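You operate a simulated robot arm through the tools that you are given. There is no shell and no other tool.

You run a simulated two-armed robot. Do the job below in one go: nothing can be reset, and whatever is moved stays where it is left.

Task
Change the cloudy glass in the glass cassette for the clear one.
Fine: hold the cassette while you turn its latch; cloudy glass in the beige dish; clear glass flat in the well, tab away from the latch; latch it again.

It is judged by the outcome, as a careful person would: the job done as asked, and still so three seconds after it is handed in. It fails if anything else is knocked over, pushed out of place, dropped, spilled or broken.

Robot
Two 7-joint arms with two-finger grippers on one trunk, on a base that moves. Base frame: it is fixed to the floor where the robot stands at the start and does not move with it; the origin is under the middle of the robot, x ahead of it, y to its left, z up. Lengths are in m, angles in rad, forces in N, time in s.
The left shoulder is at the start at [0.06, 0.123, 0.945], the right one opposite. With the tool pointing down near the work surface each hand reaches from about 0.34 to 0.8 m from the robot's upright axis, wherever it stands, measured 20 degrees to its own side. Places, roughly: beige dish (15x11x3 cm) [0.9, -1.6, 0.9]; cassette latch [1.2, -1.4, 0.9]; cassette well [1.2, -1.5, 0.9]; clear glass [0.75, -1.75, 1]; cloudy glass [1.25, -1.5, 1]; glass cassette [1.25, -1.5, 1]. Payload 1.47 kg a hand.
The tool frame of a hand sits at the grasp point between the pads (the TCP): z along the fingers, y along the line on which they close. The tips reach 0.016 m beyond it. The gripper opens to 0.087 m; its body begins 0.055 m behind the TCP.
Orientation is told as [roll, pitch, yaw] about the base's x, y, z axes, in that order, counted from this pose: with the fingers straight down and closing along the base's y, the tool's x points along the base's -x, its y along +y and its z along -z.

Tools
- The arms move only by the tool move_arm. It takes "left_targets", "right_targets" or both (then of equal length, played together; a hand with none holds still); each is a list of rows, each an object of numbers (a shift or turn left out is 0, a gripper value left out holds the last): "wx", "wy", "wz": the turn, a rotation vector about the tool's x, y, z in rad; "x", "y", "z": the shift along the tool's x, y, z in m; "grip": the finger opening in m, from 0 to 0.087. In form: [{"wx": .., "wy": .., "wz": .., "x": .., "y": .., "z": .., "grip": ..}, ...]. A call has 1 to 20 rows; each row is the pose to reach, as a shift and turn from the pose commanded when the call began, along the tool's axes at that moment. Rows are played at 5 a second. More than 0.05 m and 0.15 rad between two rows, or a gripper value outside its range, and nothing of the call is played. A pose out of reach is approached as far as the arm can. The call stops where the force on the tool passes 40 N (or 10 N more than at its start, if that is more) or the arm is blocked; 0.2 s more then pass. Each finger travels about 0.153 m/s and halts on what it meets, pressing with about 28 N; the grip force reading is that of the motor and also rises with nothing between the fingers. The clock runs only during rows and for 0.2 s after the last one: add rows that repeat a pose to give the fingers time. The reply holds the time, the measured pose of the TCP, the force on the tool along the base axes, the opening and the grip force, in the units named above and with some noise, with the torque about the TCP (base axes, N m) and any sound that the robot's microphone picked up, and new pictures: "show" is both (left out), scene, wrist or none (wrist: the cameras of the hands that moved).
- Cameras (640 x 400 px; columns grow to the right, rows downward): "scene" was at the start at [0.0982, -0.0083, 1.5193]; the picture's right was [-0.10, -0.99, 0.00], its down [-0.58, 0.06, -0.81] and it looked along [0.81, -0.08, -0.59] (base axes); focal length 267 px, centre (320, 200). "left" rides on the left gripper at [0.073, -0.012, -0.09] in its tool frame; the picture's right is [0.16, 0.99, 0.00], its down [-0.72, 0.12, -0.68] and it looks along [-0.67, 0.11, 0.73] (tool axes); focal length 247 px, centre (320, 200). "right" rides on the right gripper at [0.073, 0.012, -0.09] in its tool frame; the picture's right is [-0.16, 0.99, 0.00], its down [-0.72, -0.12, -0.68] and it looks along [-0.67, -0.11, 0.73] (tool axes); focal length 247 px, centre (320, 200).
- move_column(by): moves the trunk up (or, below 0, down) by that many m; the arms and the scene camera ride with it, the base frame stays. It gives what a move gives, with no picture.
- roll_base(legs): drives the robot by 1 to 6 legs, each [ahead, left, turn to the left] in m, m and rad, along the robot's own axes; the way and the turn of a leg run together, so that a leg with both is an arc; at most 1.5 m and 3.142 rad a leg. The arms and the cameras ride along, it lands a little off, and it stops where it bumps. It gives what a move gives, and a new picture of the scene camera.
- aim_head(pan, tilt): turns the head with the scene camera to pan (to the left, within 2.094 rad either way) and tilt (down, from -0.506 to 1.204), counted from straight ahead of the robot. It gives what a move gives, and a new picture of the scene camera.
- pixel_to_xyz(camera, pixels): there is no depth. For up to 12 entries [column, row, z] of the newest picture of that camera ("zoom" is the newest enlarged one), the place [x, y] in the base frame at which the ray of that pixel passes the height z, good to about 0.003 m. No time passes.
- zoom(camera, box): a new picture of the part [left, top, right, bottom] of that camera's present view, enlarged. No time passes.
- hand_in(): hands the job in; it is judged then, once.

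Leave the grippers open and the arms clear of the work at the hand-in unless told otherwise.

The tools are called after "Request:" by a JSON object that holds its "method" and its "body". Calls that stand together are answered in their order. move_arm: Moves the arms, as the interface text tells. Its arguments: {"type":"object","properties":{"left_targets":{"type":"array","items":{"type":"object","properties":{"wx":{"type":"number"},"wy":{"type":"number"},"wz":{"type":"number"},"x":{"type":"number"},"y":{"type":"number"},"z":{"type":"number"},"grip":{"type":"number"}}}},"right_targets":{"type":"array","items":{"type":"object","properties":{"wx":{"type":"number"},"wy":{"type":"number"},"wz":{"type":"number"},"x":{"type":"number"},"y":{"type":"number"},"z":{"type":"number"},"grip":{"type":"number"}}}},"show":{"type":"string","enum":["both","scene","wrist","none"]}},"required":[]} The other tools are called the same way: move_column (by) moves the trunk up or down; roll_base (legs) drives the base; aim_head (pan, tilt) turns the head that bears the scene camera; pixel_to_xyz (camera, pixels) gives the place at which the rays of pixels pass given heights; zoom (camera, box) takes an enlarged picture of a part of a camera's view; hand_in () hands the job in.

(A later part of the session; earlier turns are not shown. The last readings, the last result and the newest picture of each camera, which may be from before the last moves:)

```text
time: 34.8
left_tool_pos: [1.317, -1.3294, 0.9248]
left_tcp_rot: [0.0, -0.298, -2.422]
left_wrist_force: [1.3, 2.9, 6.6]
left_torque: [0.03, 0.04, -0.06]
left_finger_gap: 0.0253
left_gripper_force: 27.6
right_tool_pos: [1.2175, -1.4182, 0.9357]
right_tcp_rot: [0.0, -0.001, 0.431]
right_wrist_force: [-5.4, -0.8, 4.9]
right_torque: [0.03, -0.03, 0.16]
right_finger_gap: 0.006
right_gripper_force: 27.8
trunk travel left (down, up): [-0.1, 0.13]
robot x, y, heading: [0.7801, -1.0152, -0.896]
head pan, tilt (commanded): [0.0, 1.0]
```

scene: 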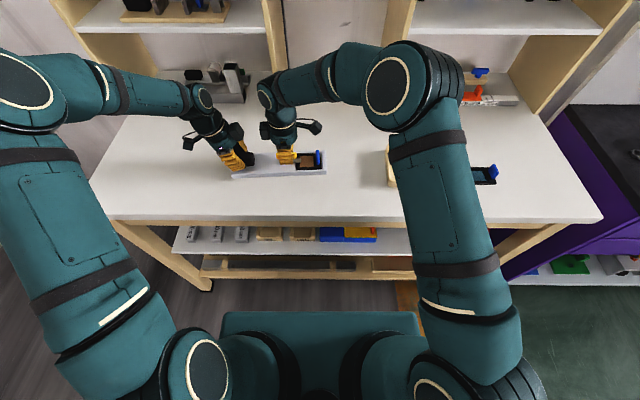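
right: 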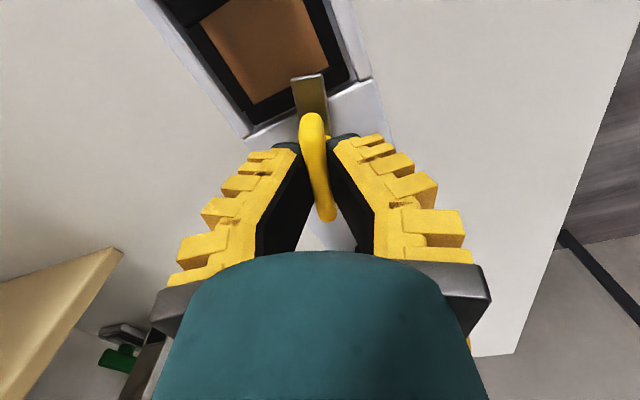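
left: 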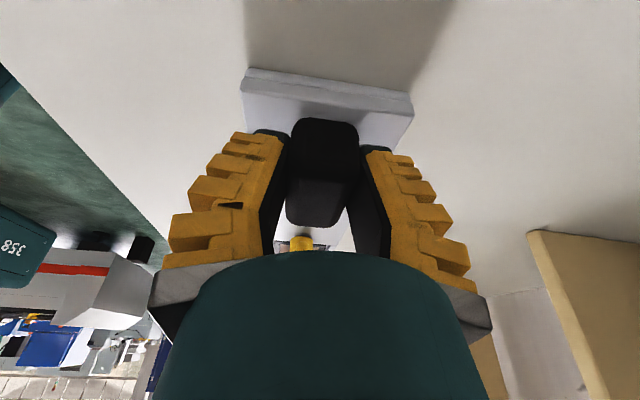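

The tongue turns with the hand, torque only 0.16 N m. I go on turning clockwise.

Request:
{"method": "move_arm", "body": {"right_targets": [{"wz": 0.08, "grip": 0.0}, {"wz": 0.16, "grip": 0.0}, {"wz": 0.24, "grip": 0.0}, {"wz": 0.32, "grip": 0.0}, {"wz": 0.4, "grip": 0.0}, {"wz": 0.48, "grip": 0.0}, {"wz": 0.56, "grip": 0.0}, {"wz": 0.64, "grip": 0.0}], "show": "both"}}

```text
time: 36.6
left_tool_pos: [1.3175, -1.3307, 0.9248]
left_tcp_rot: [0.001, -0.3, -2.423]
left_wrist_force: [3.7, -2.1, 6.8]
left_torque: [-0.13, 0.13, 0.23]
left_finger_gap: 0.0251
left_gripper_force: 28.1
right_tool_pos: [1.218, -1.4163, 0.9364]
right_tcp_rot: [-0.002, 0.0, -0.21]
right_wrist_force: [-5.7, 3.6, 0.8]
right_torque: [0.04, 0.07, 0.19]
right_finger_gap: 0.006
right_gripper_force: 27.7
trunk travel left (down, up): [-0.1, 0.13]
robot x, y, heading: [0.7754, -1.0169, -0.899]
head pan, tilt (commanded): [0.0, 1.0]
```

scene: 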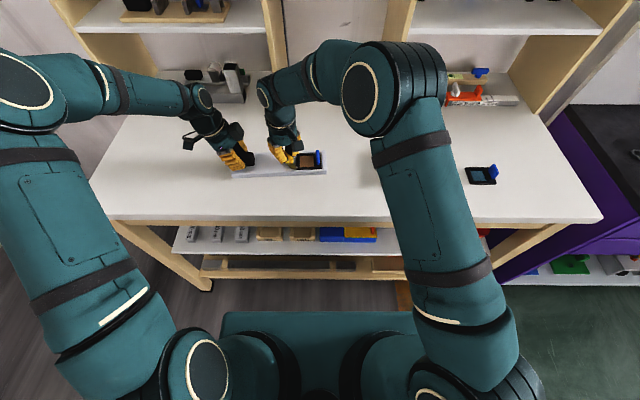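
right: 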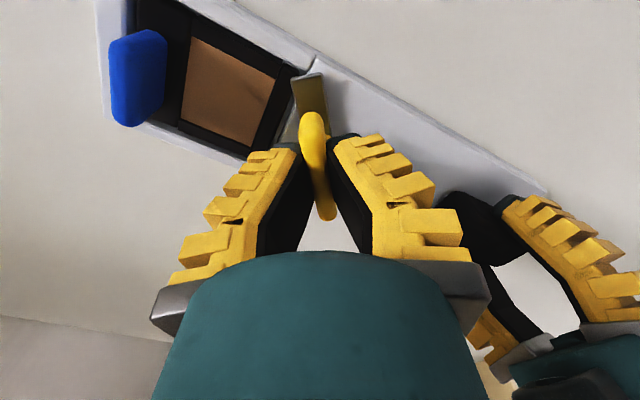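

Tongue now swings clear of the frame edge. I turn on to about 90° in total.

Request:
{"method": "move_arm", "body": {"right_targets": [{"wz": 0.08, "grip": 0.0}, {"wz": 0.16, "grip": 0.0}, {"wz": 0.24, "grip": 0.0}, {"wz": 0.32, "grip": 0.0}, {"wz": 0.4, "grip": 0.0}, {"wz": 0.48, "grip": 0.0}, {"wz": 0.56, "grip": 0.0}, {"wz": 0.61, "grip": 0.0}], "show": "both"}}

```text
time: 38.4
left_tool_pos: [1.318, -1.3304, 0.9253]
left_tcp_rot: [0.002, -0.301, -2.424]
left_wrist_force: [1.7, -6.6, 9.4]
left_torque: [0.02, -0.13, 0.16]
left_finger_gap: 0.0253
left_gripper_force: 27.8
right_tool_pos: [1.219, -1.4168, 0.9363]
right_tcp_rot: [0.0, -0.001, -0.819]
right_wrist_force: [3.9, 7.5, 3.6]
right_torque: [0.0, -0.1, 0.2]
right_finger_gap: 0.0061
right_gripper_force: 28.3
trunk travel left (down, up): [-0.1, 0.13]
robot x, y, heading: [0.7763, -1.0124, -0.893]
head pan, tilt (commanded): [0.0, 1.0]
```

scene: 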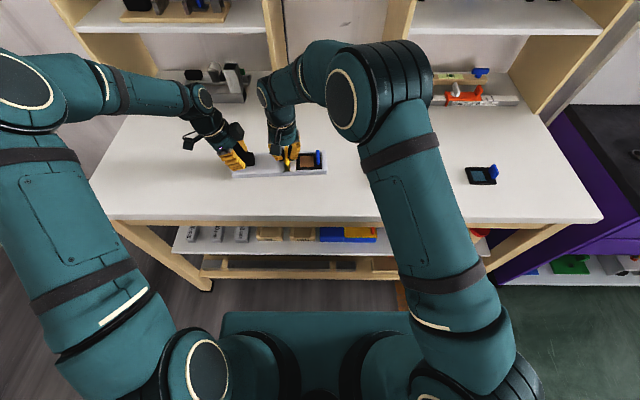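
right: 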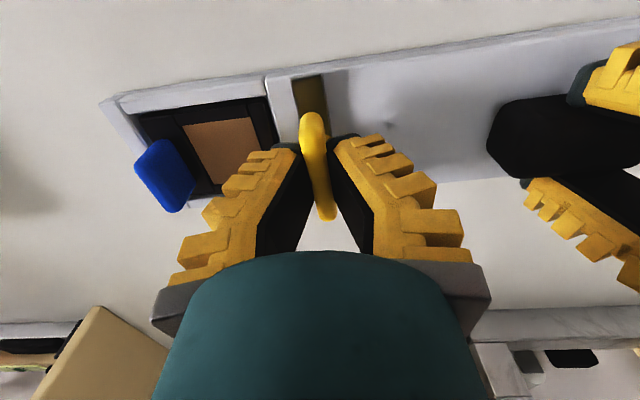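

The tongue is now square to the cassette and off the glass. I open the right fingers to 4 cm and lift straight up to z≈1.03.

Request:
{"method": "move_arm", "body": {"right_targets": [{"grip": 0.015}, {"grip": 0.03}, {"grip": 0.04}, {"grip": 0.04, "z": -0.02}, {"grip": 0.04, "z": -0.06}, {"grip": 0.04, "z": -0.095}, {"grip": 0.04, "z": -0.095}], "show": "both"}}

Request:
{"method": "zoom", "body": {"camera": "right", "box": [180, 30, 420, 180]}}

Request:
{"method": "zoom", "body": {"camera": "scene", "box": [220, 110, 340, 190]}}

```text
time: 40.0
left_tool_pos: [1.3178, -1.3297, 0.924]
left_tcp_rot: [0.003, -0.301, -2.421]
left_wrist_force: [0.0, -1.2, 9.0]
left_torque: [0.01, 0.04, 0.12]
left_finger_gap: 0.0257
left_gripper_force: 28.4
right_tool_pos: [1.2172, -1.4178, 1.0319]
right_tcp_rot: [0.0, 0.001, -0.82]
right_wrist_force: [0.8, -0.3, 0.3]
right_torque: [0.0, 0.02, -0.04]
right_finger_gap: 0.046
right_gripper_force: 4.2
trunk travel left (down, up): [-0.1, 0.13]
robot x, y, heading: [0.7773, -1.0145, -0.896]
head pan, tilt (commanded): [0.0, 1.0]
```

scene: 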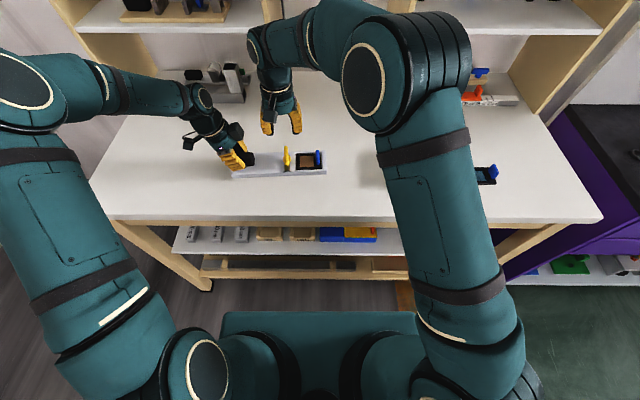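
right: 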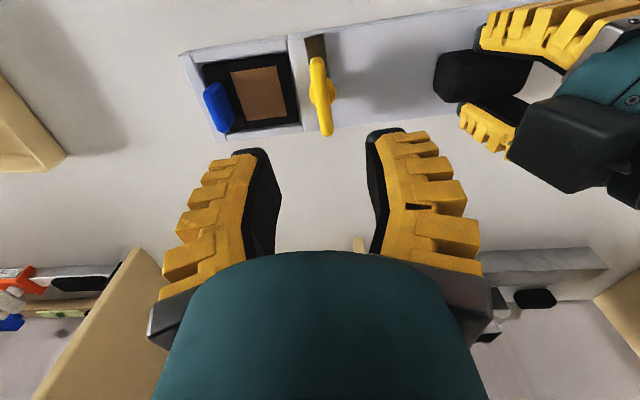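

```text
2.67 times, centred on (300, 105) of right
```

zoom: 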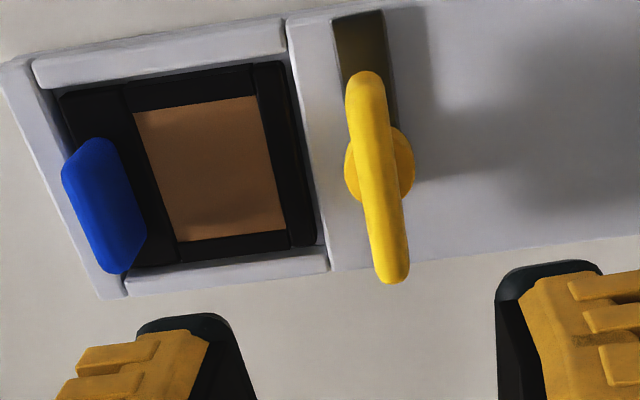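

```text
5.00 times, centred on (280, 150) of scene
```

zoom: 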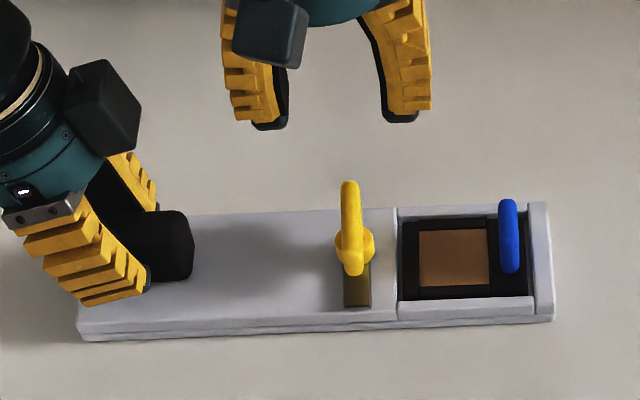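

The latch is open, bar now front-to-back and tongue off the glass. I measure the blue tab (top edge around (212,111) in the right view) and the well corners.

Request:
{"method": "pixel_to_xyz", "body": {"camera": "right", "pixels": [[211.9, 110.6, 0.935], [205.5, 92, 0.935], [221, 131, 0.935], [229, 103, 0.905], [218, 82, 0.905], [234.5, 121, 0.905], [203.6, 64.5, 0.905], [289.2, 53, 0.905], [299.6, 123, 0.905], [228.5, 131, 0.905]]}}

Request:
{"method": "pixel_to_xyz", "body": {"camera": "scene", "pixels": [[317.6, 149.8, 0.935], [317.6, 157, 0.92], [296.8, 153.8, 0.905], [297, 170, 0.905], [321.4, 169.4, 0.905]]}}

```text
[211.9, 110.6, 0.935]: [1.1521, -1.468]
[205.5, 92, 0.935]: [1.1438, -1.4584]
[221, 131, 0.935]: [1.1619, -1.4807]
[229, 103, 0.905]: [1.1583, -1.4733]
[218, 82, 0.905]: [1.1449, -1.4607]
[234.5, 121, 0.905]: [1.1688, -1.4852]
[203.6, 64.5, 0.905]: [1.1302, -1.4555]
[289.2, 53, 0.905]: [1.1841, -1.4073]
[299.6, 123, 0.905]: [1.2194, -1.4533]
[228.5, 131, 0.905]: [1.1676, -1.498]
```

```text
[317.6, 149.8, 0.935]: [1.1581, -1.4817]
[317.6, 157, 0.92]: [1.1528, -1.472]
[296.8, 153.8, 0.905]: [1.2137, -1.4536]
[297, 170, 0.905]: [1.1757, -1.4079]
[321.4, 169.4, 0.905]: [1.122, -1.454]
```

Well outline at z≈0.905: corners (1.130,-1.456), (1.184,-1.407), (1.219,-1.453), (1.168,-1.498): about 72×58 mm, centre (1.175,-1.4535), axis 0.72. Tab centre ≈ (1.155,-1.471). I move the right hand above the tab at yaw -0.851, then down to z≈0.965 to check.

Request:
{"method": "move_arm", "body": {"right_targets": [{"wz": 0.015, "x": 0.0011, "y": -0.027, "grip": 0.04}, {"wz": 0.031, "x": 0.0022, "y": -0.054, "grip": 0.04}, {"wz": 0.031, "x": 0.0033, "y": -0.0818, "z": 0.01, "grip": 0.04}, {"wz": 0.031, "x": 0.0033, "y": -0.0818, "z": 0.04, "grip": 0.04}, {"wz": 0.031, "x": 0.0033, "y": -0.0818, "z": 0.067, "grip": 0.04}, {"wz": 0.031, "x": 0.0033, "y": -0.0818, "z": 0.067, "grip": 0.04}], "show": "both"}}

Request:
{"method": "zoom", "body": {"camera": "right", "box": [220, 60, 420, 200]}}

Request:
{"method": "zoom", "body": {"camera": "scene", "box": [250, 100, 360, 180]}}

```text
time: 41.4
left_tool_pos: [1.3187, -1.3294, 0.9246]
left_tcp_rot: [0.002, -0.301, -2.422]
left_wrist_force: [-0.9, 1.1, 7.7]
left_torque: [0.07, 0.01, 0.03]
left_finger_gap: 0.0252
left_gripper_force: 27.6
right_tool_pos: [1.1556, -1.4707, 0.9666]
right_tcp_rot: [0.0, -0.003, -0.851]
right_wrist_force: [-0.5, -0.2, 0.6]
right_torque: [-0.03, 0.01, 0.0]
right_finger_gap: 0.0457
right_gripper_force: 3.6
trunk travel left (down, up): [-0.1, 0.13]
robot x, y, heading: [0.7757, -1.0179, -0.892]
head pan, tilt (commanded): [0.0, 1.0]
```

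scene: 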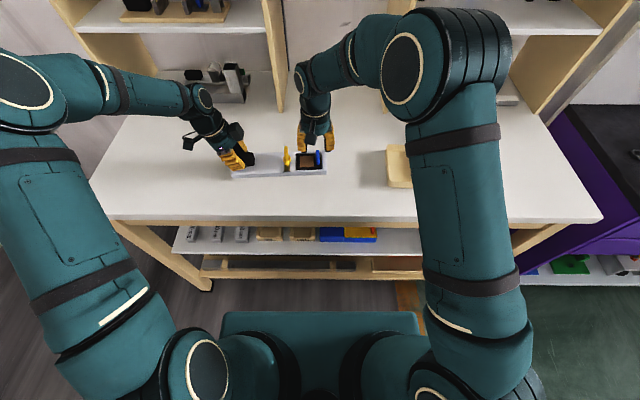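
right: 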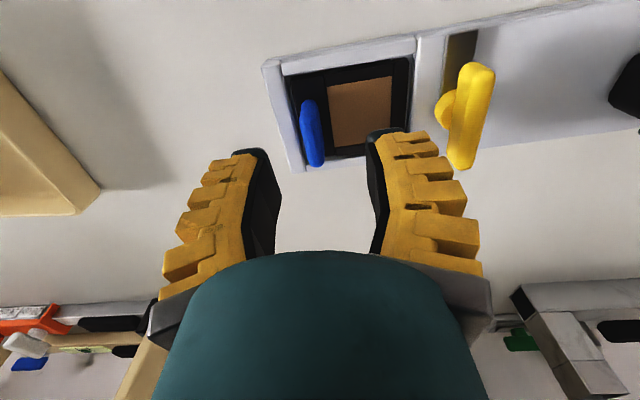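

```text
2.86 times, centred on (320, 130) of right
```

zoom: 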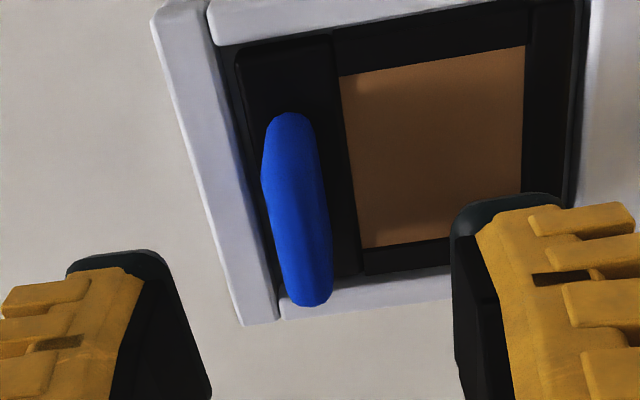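

```text
5.00 times, centred on (305, 140) of scene
```

zoom: 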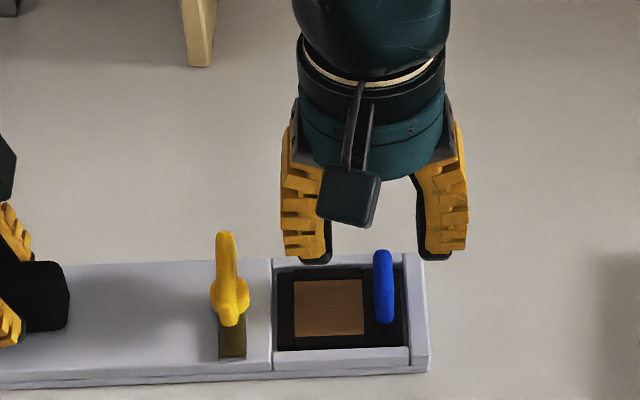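

Tab seen between the open fingers. I check its centre precisely.

Request:
{"method": "pixel_to_xyz", "body": {"camera": "right", "pixels": [[313.7, 133.5, 0.93], [313.7, 133.5, 0.92], [308, 102, 0.93], [318.5, 163, 0.93], [292, 81, 0.905], [410, 58, 0.905], [322, 154, 0.905], [292, 81, 0.9]]}}

```text
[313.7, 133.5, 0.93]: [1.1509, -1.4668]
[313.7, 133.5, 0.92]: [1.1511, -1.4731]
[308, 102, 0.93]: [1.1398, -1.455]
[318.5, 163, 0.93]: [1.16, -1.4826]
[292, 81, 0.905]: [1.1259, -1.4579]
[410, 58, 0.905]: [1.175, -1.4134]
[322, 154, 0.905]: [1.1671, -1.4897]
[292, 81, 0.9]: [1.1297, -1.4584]
```

The tab sits about 4 mm right of the finger centre and ~3 mm nearer to me. I correct, lower to z≈0.931 and look before closing.

Request:
{"method": "move_arm", "body": {"right_targets": [{"x": 0.003, "y": -0.004}, {"x": 0.003, "y": -0.004, "z": 0.015}, {"x": 0.003, "y": -0.004, "z": 0.03}, {"x": 0.003, "y": -0.004, "z": 0.0355}, {"x": 0.003, "y": -0.004, "z": 0.0355}], "show": "both"}}

Request:
{"method": "zoom", "body": {"camera": "right", "box": [220, 60, 420, 200]}}

Request:
{"method": "zoom", "body": {"camera": "scene", "box": [250, 100, 360, 180]}}

```text
time: 42.6
left_tool_pos: [1.3182, -1.3307, 0.9254]
left_tcp_rot: [0.001, -0.299, -2.423]
left_wrist_force: [-1.6, 1.2, 7.0]
left_torque: [0.03, 0.07, 0.08]
left_finger_gap: 0.0252
left_gripper_force: 28.6
right_tool_pos: [1.1505, -1.4721, 0.9293]
right_tcp_rot: [-0.001, -0.001, -0.85]
right_wrist_force: [0.9, -0.5, 0.0]
right_torque: [0.0, 0.0, 0.0]
right_finger_gap: 0.0458
right_gripper_force: 4.2
trunk travel left (down, up): [-0.1, 0.13]
robot x, y, heading: [0.7761, -1.0149, -0.896]
head pan, tilt (commanded): [0.0, 1.0]
```

scene: 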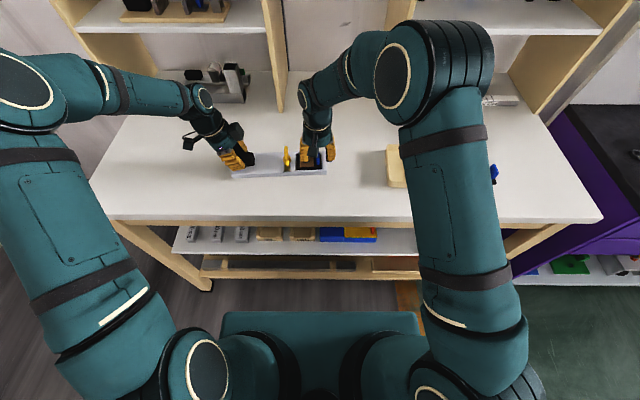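
right: 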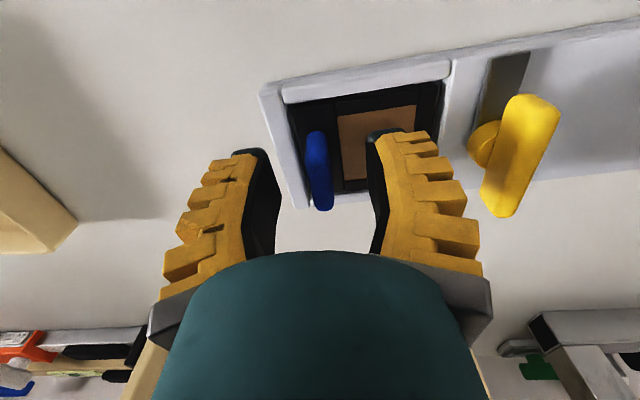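

```text
2.86 times, centred on (320, 130) of right
```

zoom: 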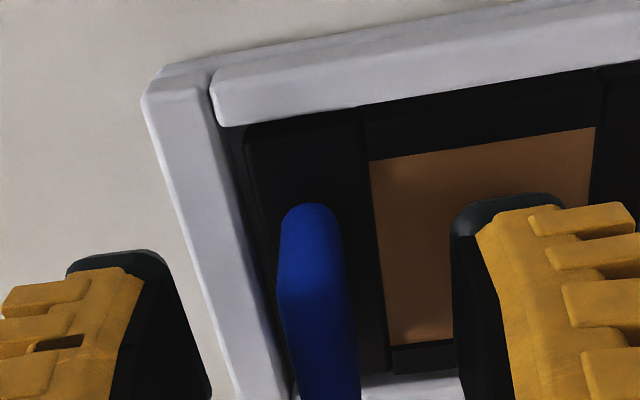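

```text
5.00 times, centred on (305, 140) of scene
```

zoom: 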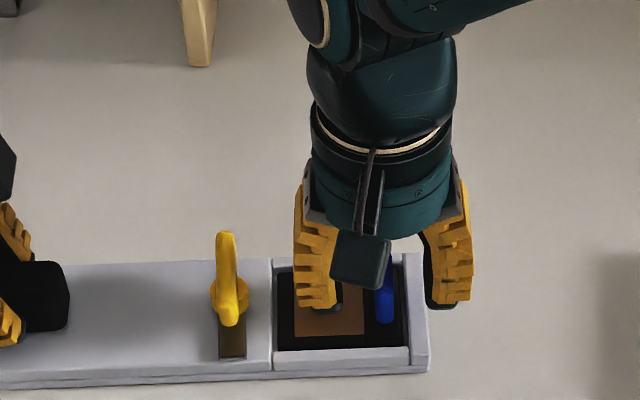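

The tab (rows 132–208) is centred between the fingers sideways, and ~5 mm toward me in depth. I shift 4 mm and close on the tab.

Request:
{"method": "move_arm", "body": {"right_targets": [{"x": 0.004, "grip": 0.04}, {"x": 0.004, "grip": 0.025}, {"x": 0.004, "grip": 0.018}, {"x": 0.004, "grip": 0.012}, {"x": 0.004, "grip": 0.006}, {"x": 0.004, "grip": 0.0}, {"x": 0.004, "grip": 0.0}, {"x": 0.004, "grip": 0.0}, {"x": 0.004, "grip": 0.0}], "show": "both"}}

Request:
{"method": "zoom", "body": {"camera": "right", "box": [220, 60, 420, 260]}}

```text
time: 44.6
left_tool_pos: [1.3187, -1.3298, 0.9251]
left_tcp_rot: [0.001, -0.301, -2.422]
left_wrist_force: [2.6, -1.5, 3.0]
left_torque: [0.03, 0.02, 0.08]
left_finger_gap: 0.024
left_gripper_force: 28.3
right_tool_pos: [1.148, -1.4699, 0.9291]
right_tcp_rot: [0.0, -0.002, -0.849]
right_wrist_force: [-1.1, -0.6, 10.5]
right_torque: [0.0, 0.05, 0.01]
right_finger_gap: 0.0062
right_gripper_force: 27.9
trunk travel left (down, up): [-0.1, 0.13]
robot x, y, heading: [0.7768, -1.0153, -0.895]
head pan, tilt (commanded): [0.0, 1.0]
```

scene: 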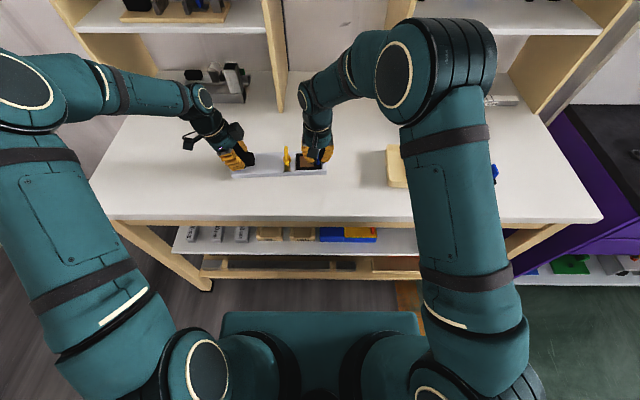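
right: 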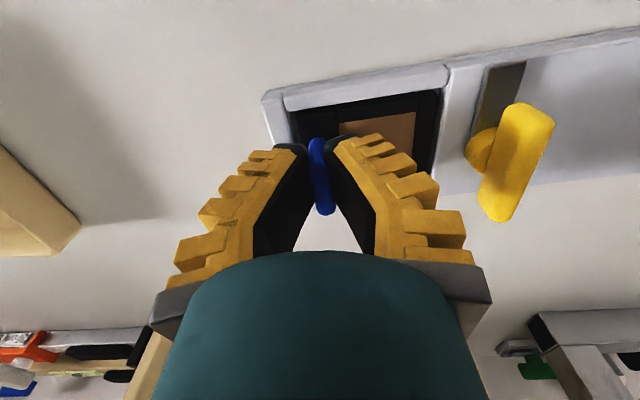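

```text
2.00 times, centred on (320, 160) of right
```

zoom: 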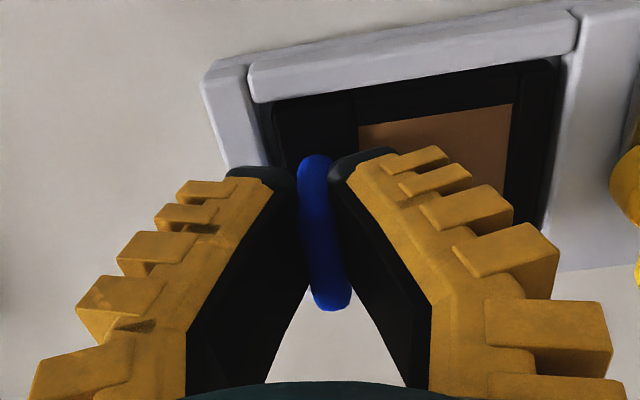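

Tab gripped (gap 6.2 mm, 28 N). I note this seat pose: TCP (1.148,-1.470,0.929), yaw -0.85, tab visible at rows 138–215. I lift the cloudy glass straight up 10 cm.

Request:
{"method": "move_arm", "body": {"right_targets": [{"z": -0.008}, {"z": -0.016}, {"z": -0.03}, {"z": -0.06}, {"z": -0.1}, {"z": -0.1}], "show": "both"}}

Request:
{"method": "zoom", "body": {"camera": "scene", "box": [240, 90, 370, 190]}}

```text
time: 46.0
left_tool_pos: [1.3182, -1.3293, 0.9238]
left_tcp_rot: [0.003, -0.3, -2.422]
left_wrist_force: [-0.3, 1.0, 6.0]
left_torque: [0.07, 0.02, 0.1]
left_finger_gap: 0.0247
left_gripper_force: 27.8
right_tool_pos: [1.1494, -1.467, 1.0278]
right_tcp_rot: [0.002, -0.001, -0.85]
right_wrist_force: [0.7, 0.4, -0.1]
right_torque: [0.03, -0.01, 0.03]
right_finger_gap: 0.0
right_gripper_force: 27.8
trunk travel left (down, up): [-0.1, 0.13]
robot x, y, heading: [0.7785, -1.0172, -0.896]
head pan, tilt (commanded): [0.0, 1.0]
```

scene: 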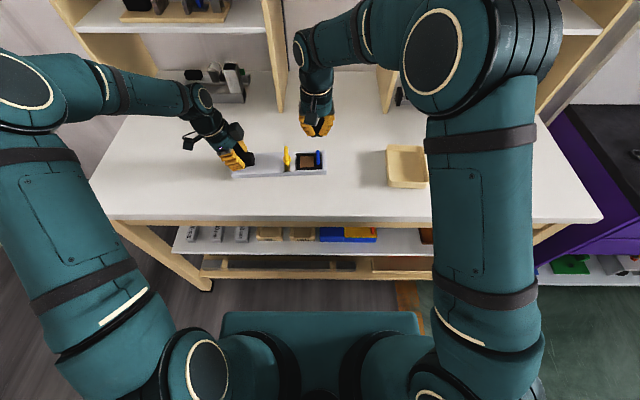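
right: 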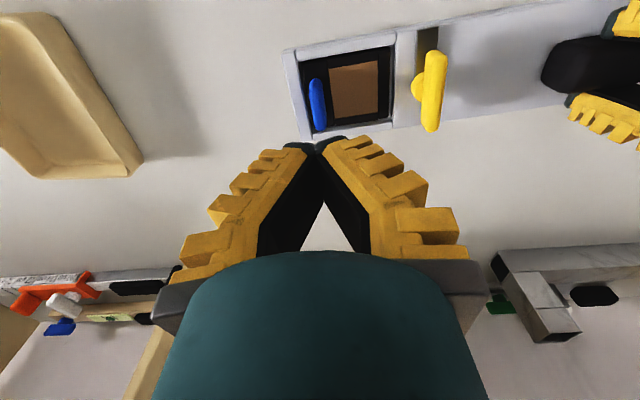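

```text
4.00 times, centred on (305, 140) of scene
```

zoom: 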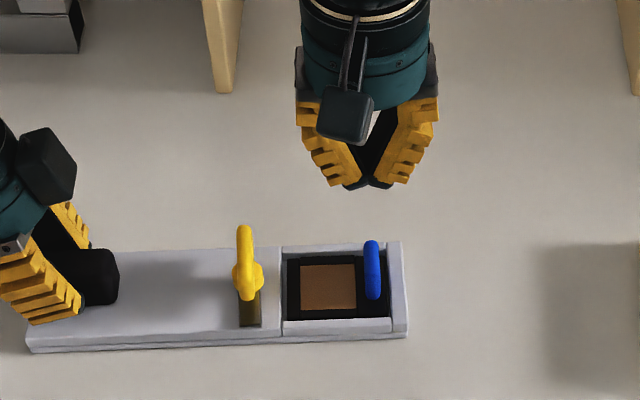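

The fingers slipped off: gap is 0 and the glass is still seated. The pads meet tip-first (V-shape), so I gripped only the rounded top. I open again and measure the tab's height better from here.

Request:
{"method": "zoom", "body": {"camera": "right", "box": [270, 20, 430, 150]}}

Request:
{"method": "zoom", "body": {"camera": "scene", "box": [285, 135, 335, 180]}}

```text
3.08 times, centred on (350, 85) of right
```

zoom: 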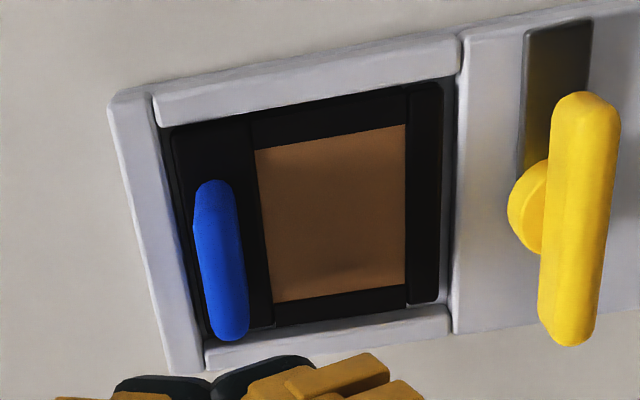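

```text
8.89 times, centred on (310, 158) of scene
```

zoom: 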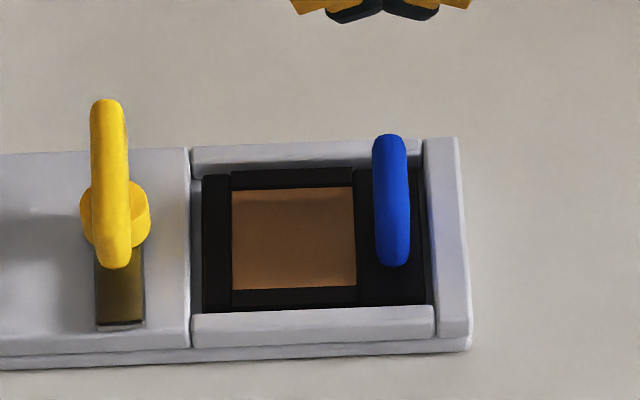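

I open to 3 cm, go back down over the tab to z≈0.925 and check contact force before going lower.

Request:
{"method": "move_arm", "body": {"right_targets": [{"grip": 0.02}, {"grip": 0.03, "z": 0.02}, {"grip": 0.03, "z": 0.05}, {"grip": 0.03, "z": 0.08}, {"grip": 0.03, "z": 0.096}, {"grip": 0.03, "z": 0.102}, {"grip": 0.03, "z": 0.102}], "show": "both"}}

Request:
{"method": "zoom", "body": {"camera": "scene", "box": [285, 135, 335, 180]}}

```text
time: 47.6
left_tool_pos: [1.3185, -1.3304, 0.9243]
left_tcp_rot: [0.002, -0.3, -2.423]
left_wrist_force: [-0.3, 1.5, 5.8]
left_torque: [0.05, 0.03, 0.06]
left_finger_gap: 0.0247
left_gripper_force: 27.8
right_tool_pos: [1.1487, -1.469, 0.9263]
right_tcp_rot: [0.001, 0.0, -0.85]
right_wrist_force: [0.2, -0.6, 0.1]
right_torque: [-0.01, 0.02, 0.03]
right_finger_gap: 0.036
right_gripper_force: 4.9
trunk travel left (down, up): [-0.1, 0.13]
robot x, y, heading: [0.7768, -1.0151, -0.902]
head pan, tilt (commanded): [0.0, 1.0]
```

scene: 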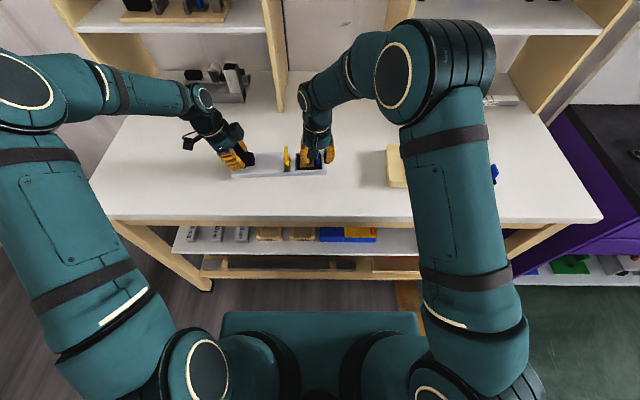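
right: 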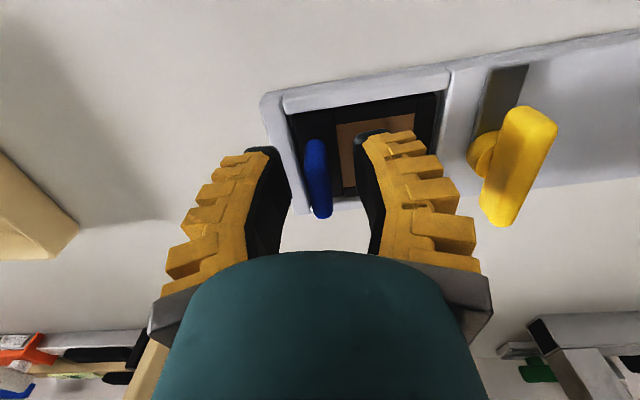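

```text
8.89 times, centred on (310, 158) of scene
```

zoom: 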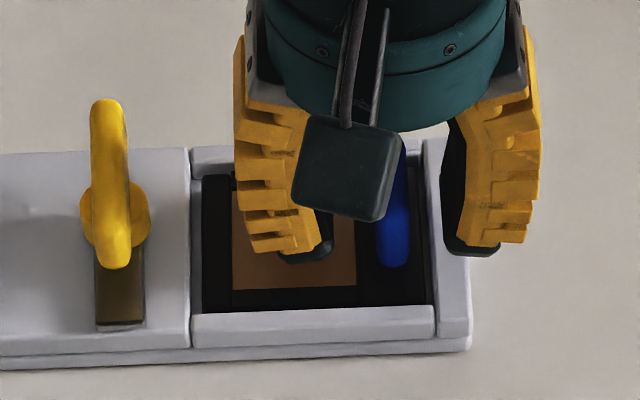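

No contact force at z=0.926, so there is room below. I lower another 8 mm in small steps and read the force.

Request:
{"method": "move_arm", "body": {"right_targets": [{"z": 0.003}, {"z": 0.006}, {"z": 0.008}, {"z": 0.008}], "show": "both"}}

Request:
{"method": "zoom", "body": {"camera": "scene", "box": [285, 135, 335, 180]}}

```text
time: 48.6
left_tool_pos: [1.3185, -1.3297, 0.9241]
left_tcp_rot: [0.001, -0.301, -2.423]
left_wrist_force: [-1.1, 0.8, 5.9]
left_torque: [0.05, 0.02, 0.09]
left_finger_gap: 0.0245
left_gripper_force: 28.1
right_tool_pos: [1.1474, -1.4688, 0.9177]
right_tcp_rot: [0.0, -0.001, -0.851]
right_wrist_force: [-0.6, -0.2, -0.8]
right_torque: [-0.01, 0.0, 0.03]
right_finger_gap: 0.0362
right_gripper_force: 5.1
trunk travel left (down, up): [-0.1, 0.13]
robot x, y, heading: [0.7777, -1.016, -0.898]
head pan, tilt (commanded): [0.0, 1.0]
```

scene: 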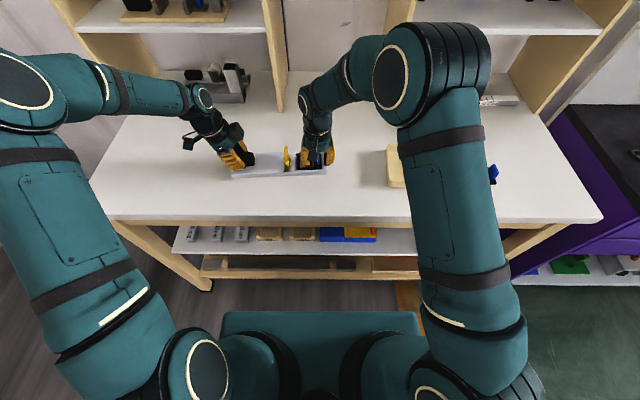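
right: 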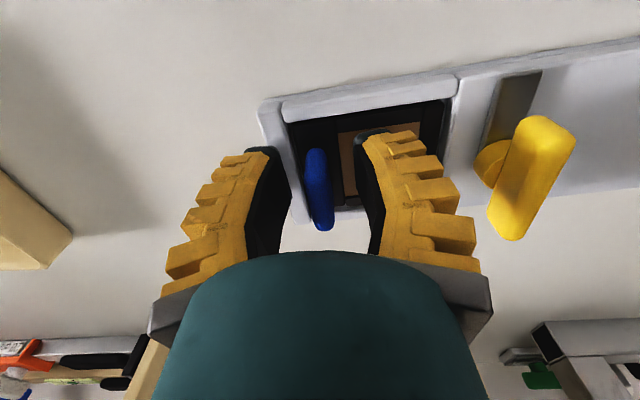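

```text
8.89 times, centred on (310, 158) of scene
```

zoom: 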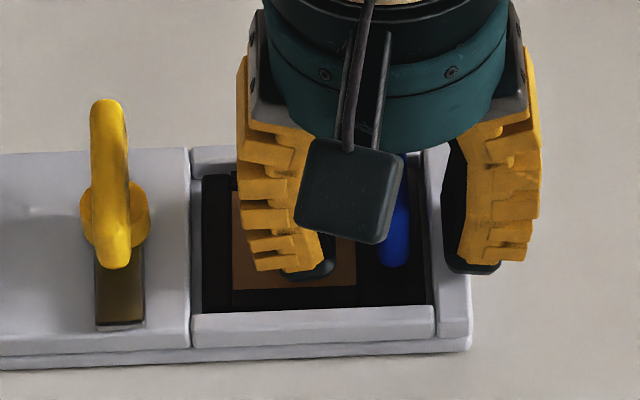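

Still no contact at z=0.918. I go 5 mm lower.

Request:
{"method": "move_arm", "body": {"right_targets": [{"z": 0.002}, {"z": 0.004}, {"z": 0.005}, {"z": 0.005}], "show": "wrist"}}

Request:
{"method": "zoom", "body": {"camera": "scene", "box": [285, 135, 335, 180]}}

```text
time: 49.6
left_tool_pos: [1.3185, -1.3305, 0.9233]
left_tcp_rot: [0.003, -0.301, -2.422]
left_wrist_force: [-0.7, 1.4, 5.8]
left_torque: [-0.02, 0.01, 0.08]
left_finger_gap: 0.0243
left_gripper_force: 28.2
right_tool_pos: [1.1474, -1.4692, 0.9125]
right_tcp_rot: [0.0, -0.002, -0.85]
right_wrist_force: [0.9, -1.5, 2.7]
right_torque: [-0.03, 0.07, 0.03]
right_finger_gap: 0.0369
right_gripper_force: 4.9
trunk travel left (down, up): [-0.1, 0.13]
robot x, y, heading: [0.7747, -1.014, -0.9]
head pan, tilt (commanded): [0.0, 1.0]
```

right: 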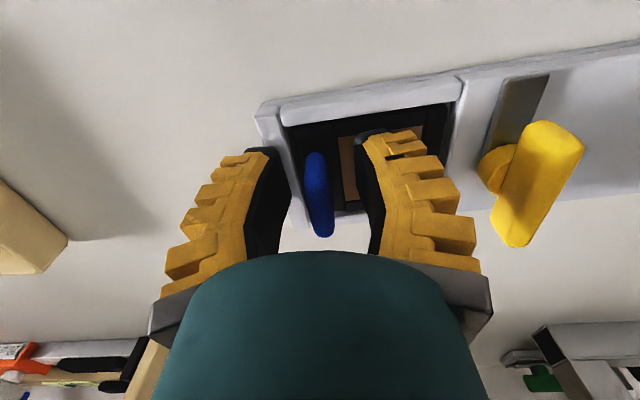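

```text
8.89 times, centred on (310, 158) of scene
```

zoom: 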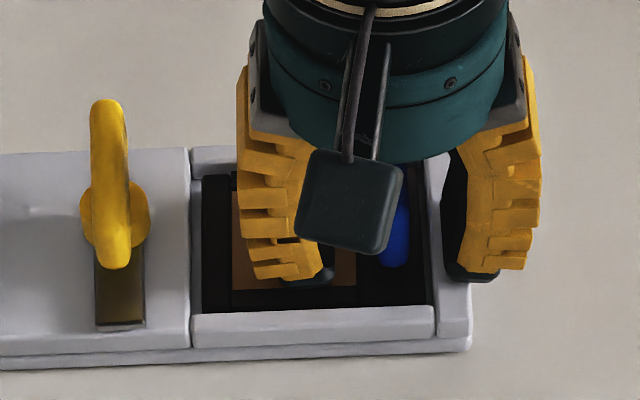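

Slight contact (2.7 N): the right fingertip touches the well's right rail, so rail top ≈0.8965. I raise 2 mm and close on the tab here, well below its rounded top.

Request:
{"method": "move_arm", "body": {"right_targets": [{"z": -0.002, "grip": 0.025}, {"z": -0.002, "grip": 0.016}, {"z": -0.002, "grip": 0.01}, {"z": -0.002, "grip": 0.005}, {"z": -0.002, "grip": 0.0}, {"z": -0.002, "grip": 0.0}, {"z": -0.002, "grip": 0.0}, {"z": -0.002, "grip": 0.0}], "show": "wrist"}}

Request:
{"method": "zoom", "body": {"camera": "right", "box": [220, 60, 420, 260]}}

Request:
{"method": "zoom", "body": {"camera": "scene", "box": [285, 135, 335, 180]}}

```text
time: 51.4
left_tool_pos: [1.3182, -1.3304, 0.9255]
left_tcp_rot: [0.001, -0.301, -2.422]
left_wrist_force: [2.4, -2.0, 1.9]
left_torque: [0.07, -0.01, 0.09]
left_finger_gap: 0.024
left_gripper_force: 28.0
right_tool_pos: [1.1486, -1.4683, 0.9168]
right_tcp_rot: [-0.001, -0.002, -0.85]
right_wrist_force: [-0.6, -0.6, 9.9]
right_torque: [0.01, -0.01, 0.0]
right_finger_gap: 0.006
right_gripper_force: 27.6
trunk travel left (down, up): [-0.1, 0.13]
robot x, y, heading: [0.7766, -1.0185, -0.897]
head pan, tilt (commanded): [0.0, 1.0]
```

right: 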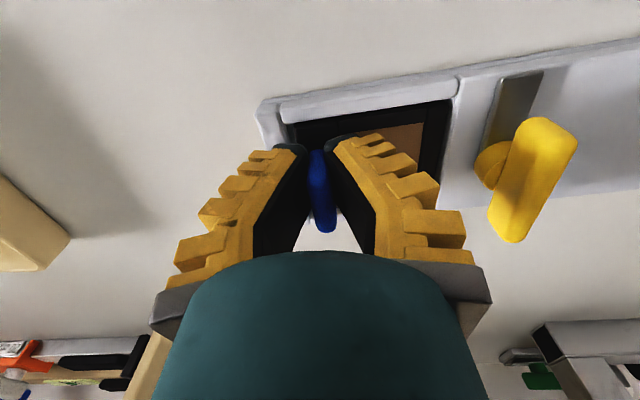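

```text
2.00 times, centred on (320, 160) of right
```

zoom: 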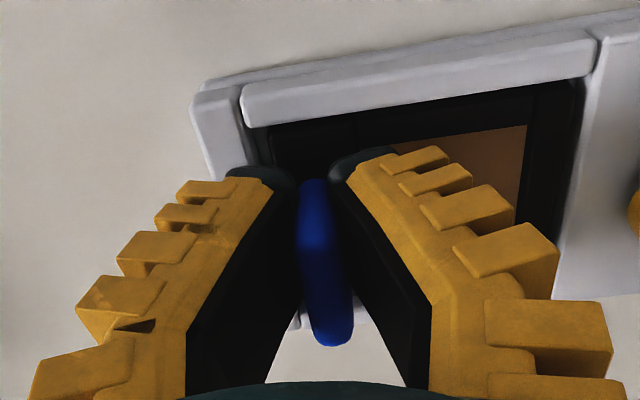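

```text
8.89 times, centred on (310, 158) of scene
```

zoom: 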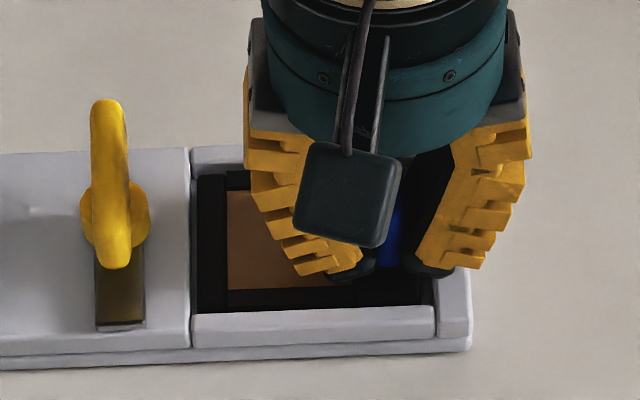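

Gap again 6 mm, now with the tips low on the tab. I lift slowly by 6 mm and read forces.

Request:
{"method": "move_arm", "body": {"right_targets": [{"z": -0.001, "grip": 0.0}, {"z": -0.002, "grip": 0.0}, {"z": -0.003, "grip": 0.0}, {"z": -0.004, "grip": 0.0}, {"z": -0.005, "grip": 0.0}, {"z": -0.006, "grip": 0.0}], "show": "wrist"}}

Request:
{"method": "zoom", "body": {"camera": "scene", "box": [285, 135, 335, 180]}}

```text
time: 52.8
left_tool_pos: [1.3187, -1.3296, 0.9241]
left_tcp_rot: [0.002, -0.3, -2.421]
left_wrist_force: [-0.5, 0.2, 5.8]
left_torque: [0.03, 0.03, 0.05]
left_finger_gap: 0.0243
left_gripper_force: 28.3
right_tool_pos: [1.1466, -1.4689, 0.9225]
right_tcp_rot: [0.001, 0.002, -0.85]
right_wrist_force: [0.9, 0.2, -0.9]
right_torque: [0.02, 0.03, 0.02]
right_finger_gap: 0.006
right_gripper_force: 27.9
trunk travel left (down, up): [-0.1, 0.13]
robot x, y, heading: [0.7745, -1.0148, -0.905]
head pan, tilt (commanded): [0.0, 1.0]
```

right: 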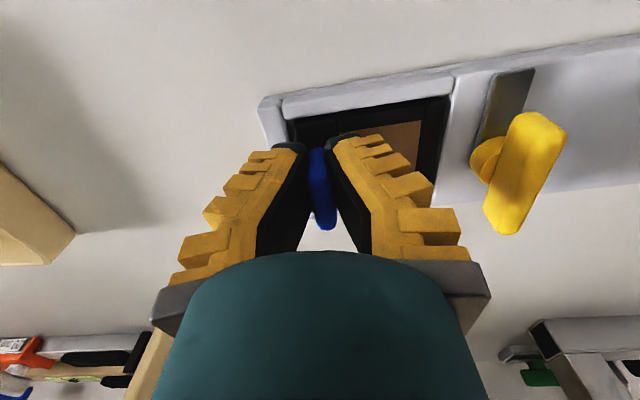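

```text
8.89 times, centred on (310, 158) of scene
```

zoom: 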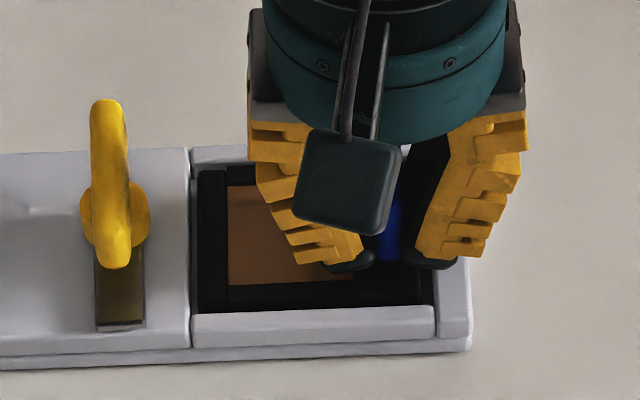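

The glass rises with the hand (frame edge lifted in the scene view, gap still 6 mm). I keep lifting slowly another 2.5 cm.

Request:
{"method": "move_arm", "body": {"right_targets": [{"z": -0.002, "grip": 0.0}, {"z": -0.004, "grip": 0.0}, {"z": -0.007, "grip": 0.0}, {"z": -0.01, "grip": 0.0}, {"z": -0.014, "grip": 0.0}, {"z": -0.019, "grip": 0.0}, {"z": -0.025, "grip": 0.0}, {"z": -0.025, "grip": 0.0}], "show": "both"}}

Request:
{"method": "zoom", "body": {"camera": "scene", "box": [275, 120, 345, 180]}}

```text
time: 54.6
left_tool_pos: [1.3193, -1.3304, 0.9247]
left_tcp_rot: [0.002, -0.299, -2.423]
left_wrist_force: [-0.1, 1.7, 4.2]
left_torque: [0.02, 0.01, 0.06]
left_finger_gap: 0.0241
left_gripper_force: 28.1
right_tool_pos: [1.1487, -1.4689, 0.9468]
right_tcp_rot: [0.001, 0.001, -0.852]
right_wrist_force: [0.5, 0.0, 0.2]
right_torque: [-0.01, 0.01, -0.01]
right_finger_gap: 0.0061
right_gripper_force: 27.9
trunk travel left (down, up): [-0.1, 0.13]
robot x, y, heading: [0.7776, -1.014, -0.893]
head pan, tilt (commanded): [0.0, 1.0]
```

scene: 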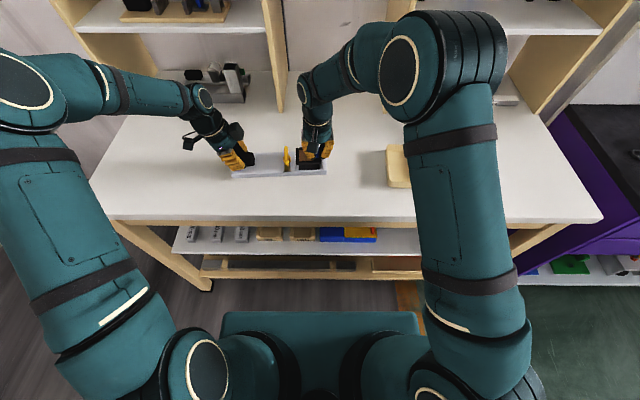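
right: 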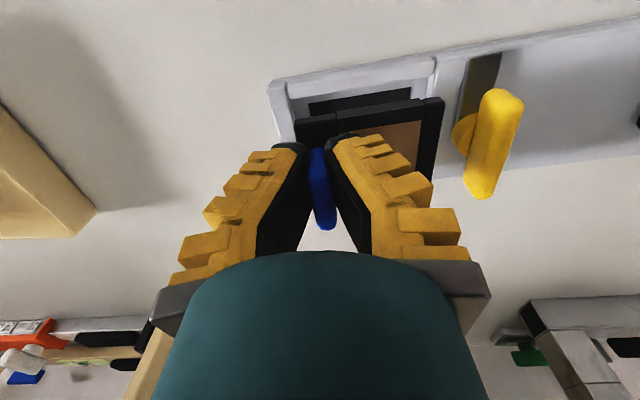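

```text
6.67 times, centred on (310, 150) of scene
```

zoom: 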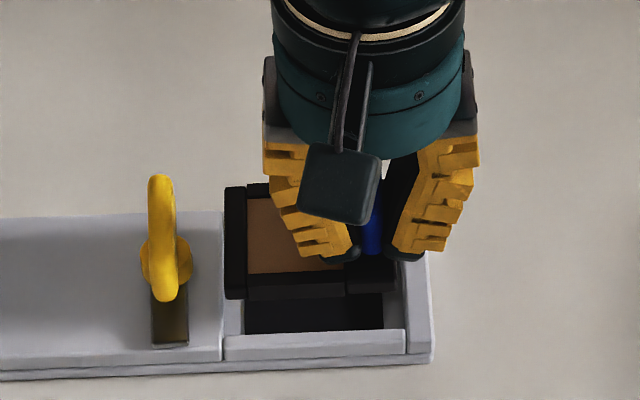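

The cloudy glass is out of the well, level in the fingers. Now I locate the dish rim from the scene camera (same head pose as before).

Request:
{"method": "pixel_to_xyz", "body": {"camera": "scene", "pixels": [[386, 147, 0.908], [424, 147, 0.908], [389.5, 181, 0.908], [428.5, 182, 0.908], [390, 187.5, 0.878], [427, 188.5, 0.878]]}}

Request:
{"method": "pixel_to_xyz", "body": {"camera": "right", "pixels": [[95, 210, 0.908], [0, 105, 0.908], [300, 112, 0.9], [430, 84, 0.9], [300, 102, 0.89], [398, 82, 0.89]]}}

```text
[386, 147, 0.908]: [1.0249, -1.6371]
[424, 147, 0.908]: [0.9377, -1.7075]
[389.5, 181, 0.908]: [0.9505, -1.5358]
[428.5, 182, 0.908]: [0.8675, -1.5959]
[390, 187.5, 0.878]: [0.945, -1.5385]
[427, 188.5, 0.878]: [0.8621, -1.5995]
```

```text
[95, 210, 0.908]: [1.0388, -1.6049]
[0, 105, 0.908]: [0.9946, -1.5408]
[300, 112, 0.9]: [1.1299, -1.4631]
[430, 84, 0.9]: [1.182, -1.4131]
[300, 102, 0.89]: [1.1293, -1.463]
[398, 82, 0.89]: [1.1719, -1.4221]
```

The two cameras disagree a bit about the dish's left edge, so I carry the glass up to z≈1.03 and over toward the dish to look from the wrist.

Request:
{"method": "move_arm", "body": {"right_targets": [{"z": -0.02, "grip": 0.0}, {"z": -0.045, "grip": 0.0}, {"z": -0.07, "x": 0.003, "y": -0.02, "grip": 0.0}, {"z": -0.08, "x": 0.008, "y": -0.05, "grip": 0.0}, {"z": -0.08, "x": 0.014, "y": -0.085, "grip": 0.0}, {"z": -0.08, "x": 0.02, "y": -0.12, "grip": 0.0}, {"z": -0.08, "x": 0.026, "y": -0.155, "grip": 0.0}, {"z": -0.08, "x": 0.031, "y": -0.185, "grip": 0.0}, {"z": -0.08, "x": 0.0341, "y": -0.205, "grip": 0.0}, {"z": -0.08, "x": 0.0341, "y": -0.2077, "grip": 0.0}, {"z": -0.08, "x": 0.0341, "y": -0.2077, "grip": 0.0}], "show": "both"}}

```text
time: 57.0
left_tool_pos: [1.3195, -1.3301, 0.9237]
left_tcp_rot: [0.001, -0.3, -2.422]
left_wrist_force: [-0.4, 1.8, 4.8]
left_torque: [0.09, 0.01, 0.06]
left_finger_gap: 0.0238
left_gripper_force: 27.9
right_tool_pos: [0.9695, -1.5804, 1.0256]
right_tcp_rot: [0.0, -0.001, -0.851]
right_wrist_force: [-0.2, -0.6, -1.4]
right_torque: [0.0, 0.03, -0.01]
right_finger_gap: 0.0062
right_gripper_force: 27.8
trunk travel left (down, up): [-0.1, 0.13]
robot x, y, heading: [0.7772, -1.0141, -0.896]
head pan, tilt (commanded): [0.0, 1.0]
```

scene: 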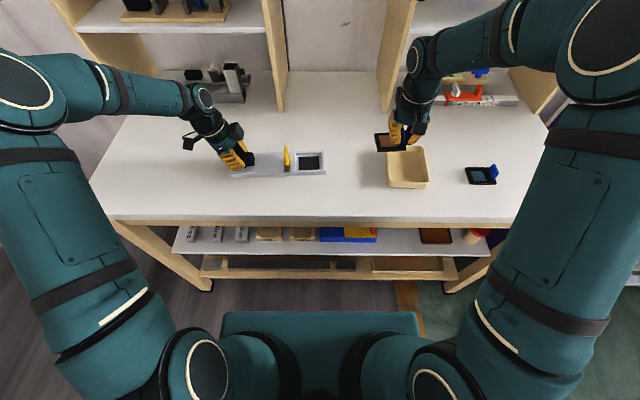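
right: 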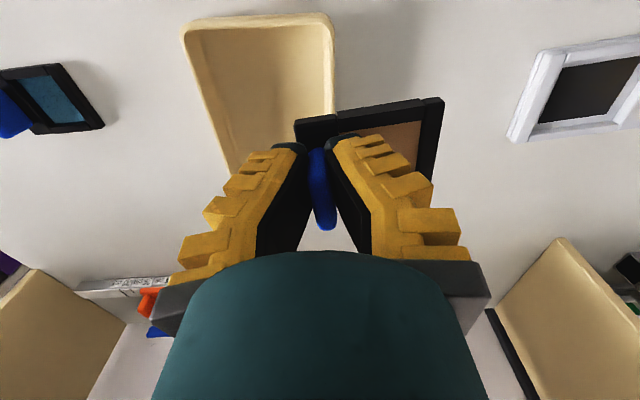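

Dish visible: its front corners at (187,26) and (331,18), left edge running down to (335,100). I measure.

Request:
{"method": "pixel_to_xyz", "body": {"camera": "right", "pixels": [[331, 18, 0.905], [187, 26, 0.905], [334, 98, 0.905], [225, 165, 0.905], [331, 18, 0.895], [187, 26, 0.895], [334, 98, 0.895], [225, 165, 0.895], [64, 66, 0.885], [100, 127, 0.885], [5, 70, 0.885], [35, 132, 0.885]]}}

Request:
{"method": "zoom", "body": {"camera": "scene", "box": [360, 110, 520, 210]}}

```text
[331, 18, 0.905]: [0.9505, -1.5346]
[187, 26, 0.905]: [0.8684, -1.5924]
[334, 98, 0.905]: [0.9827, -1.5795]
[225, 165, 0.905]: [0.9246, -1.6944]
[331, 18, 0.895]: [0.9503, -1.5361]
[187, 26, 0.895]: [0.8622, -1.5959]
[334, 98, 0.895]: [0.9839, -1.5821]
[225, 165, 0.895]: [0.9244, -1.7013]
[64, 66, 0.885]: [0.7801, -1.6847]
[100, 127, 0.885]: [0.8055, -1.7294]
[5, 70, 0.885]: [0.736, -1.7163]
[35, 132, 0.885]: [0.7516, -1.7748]
```

```text
4.00 times, centred on (440, 160) of scene
```

zoom: 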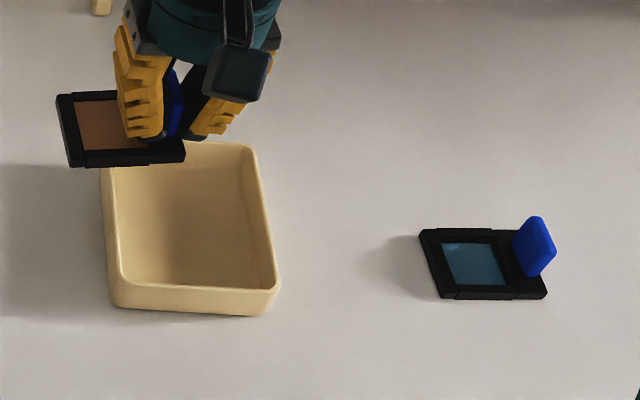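

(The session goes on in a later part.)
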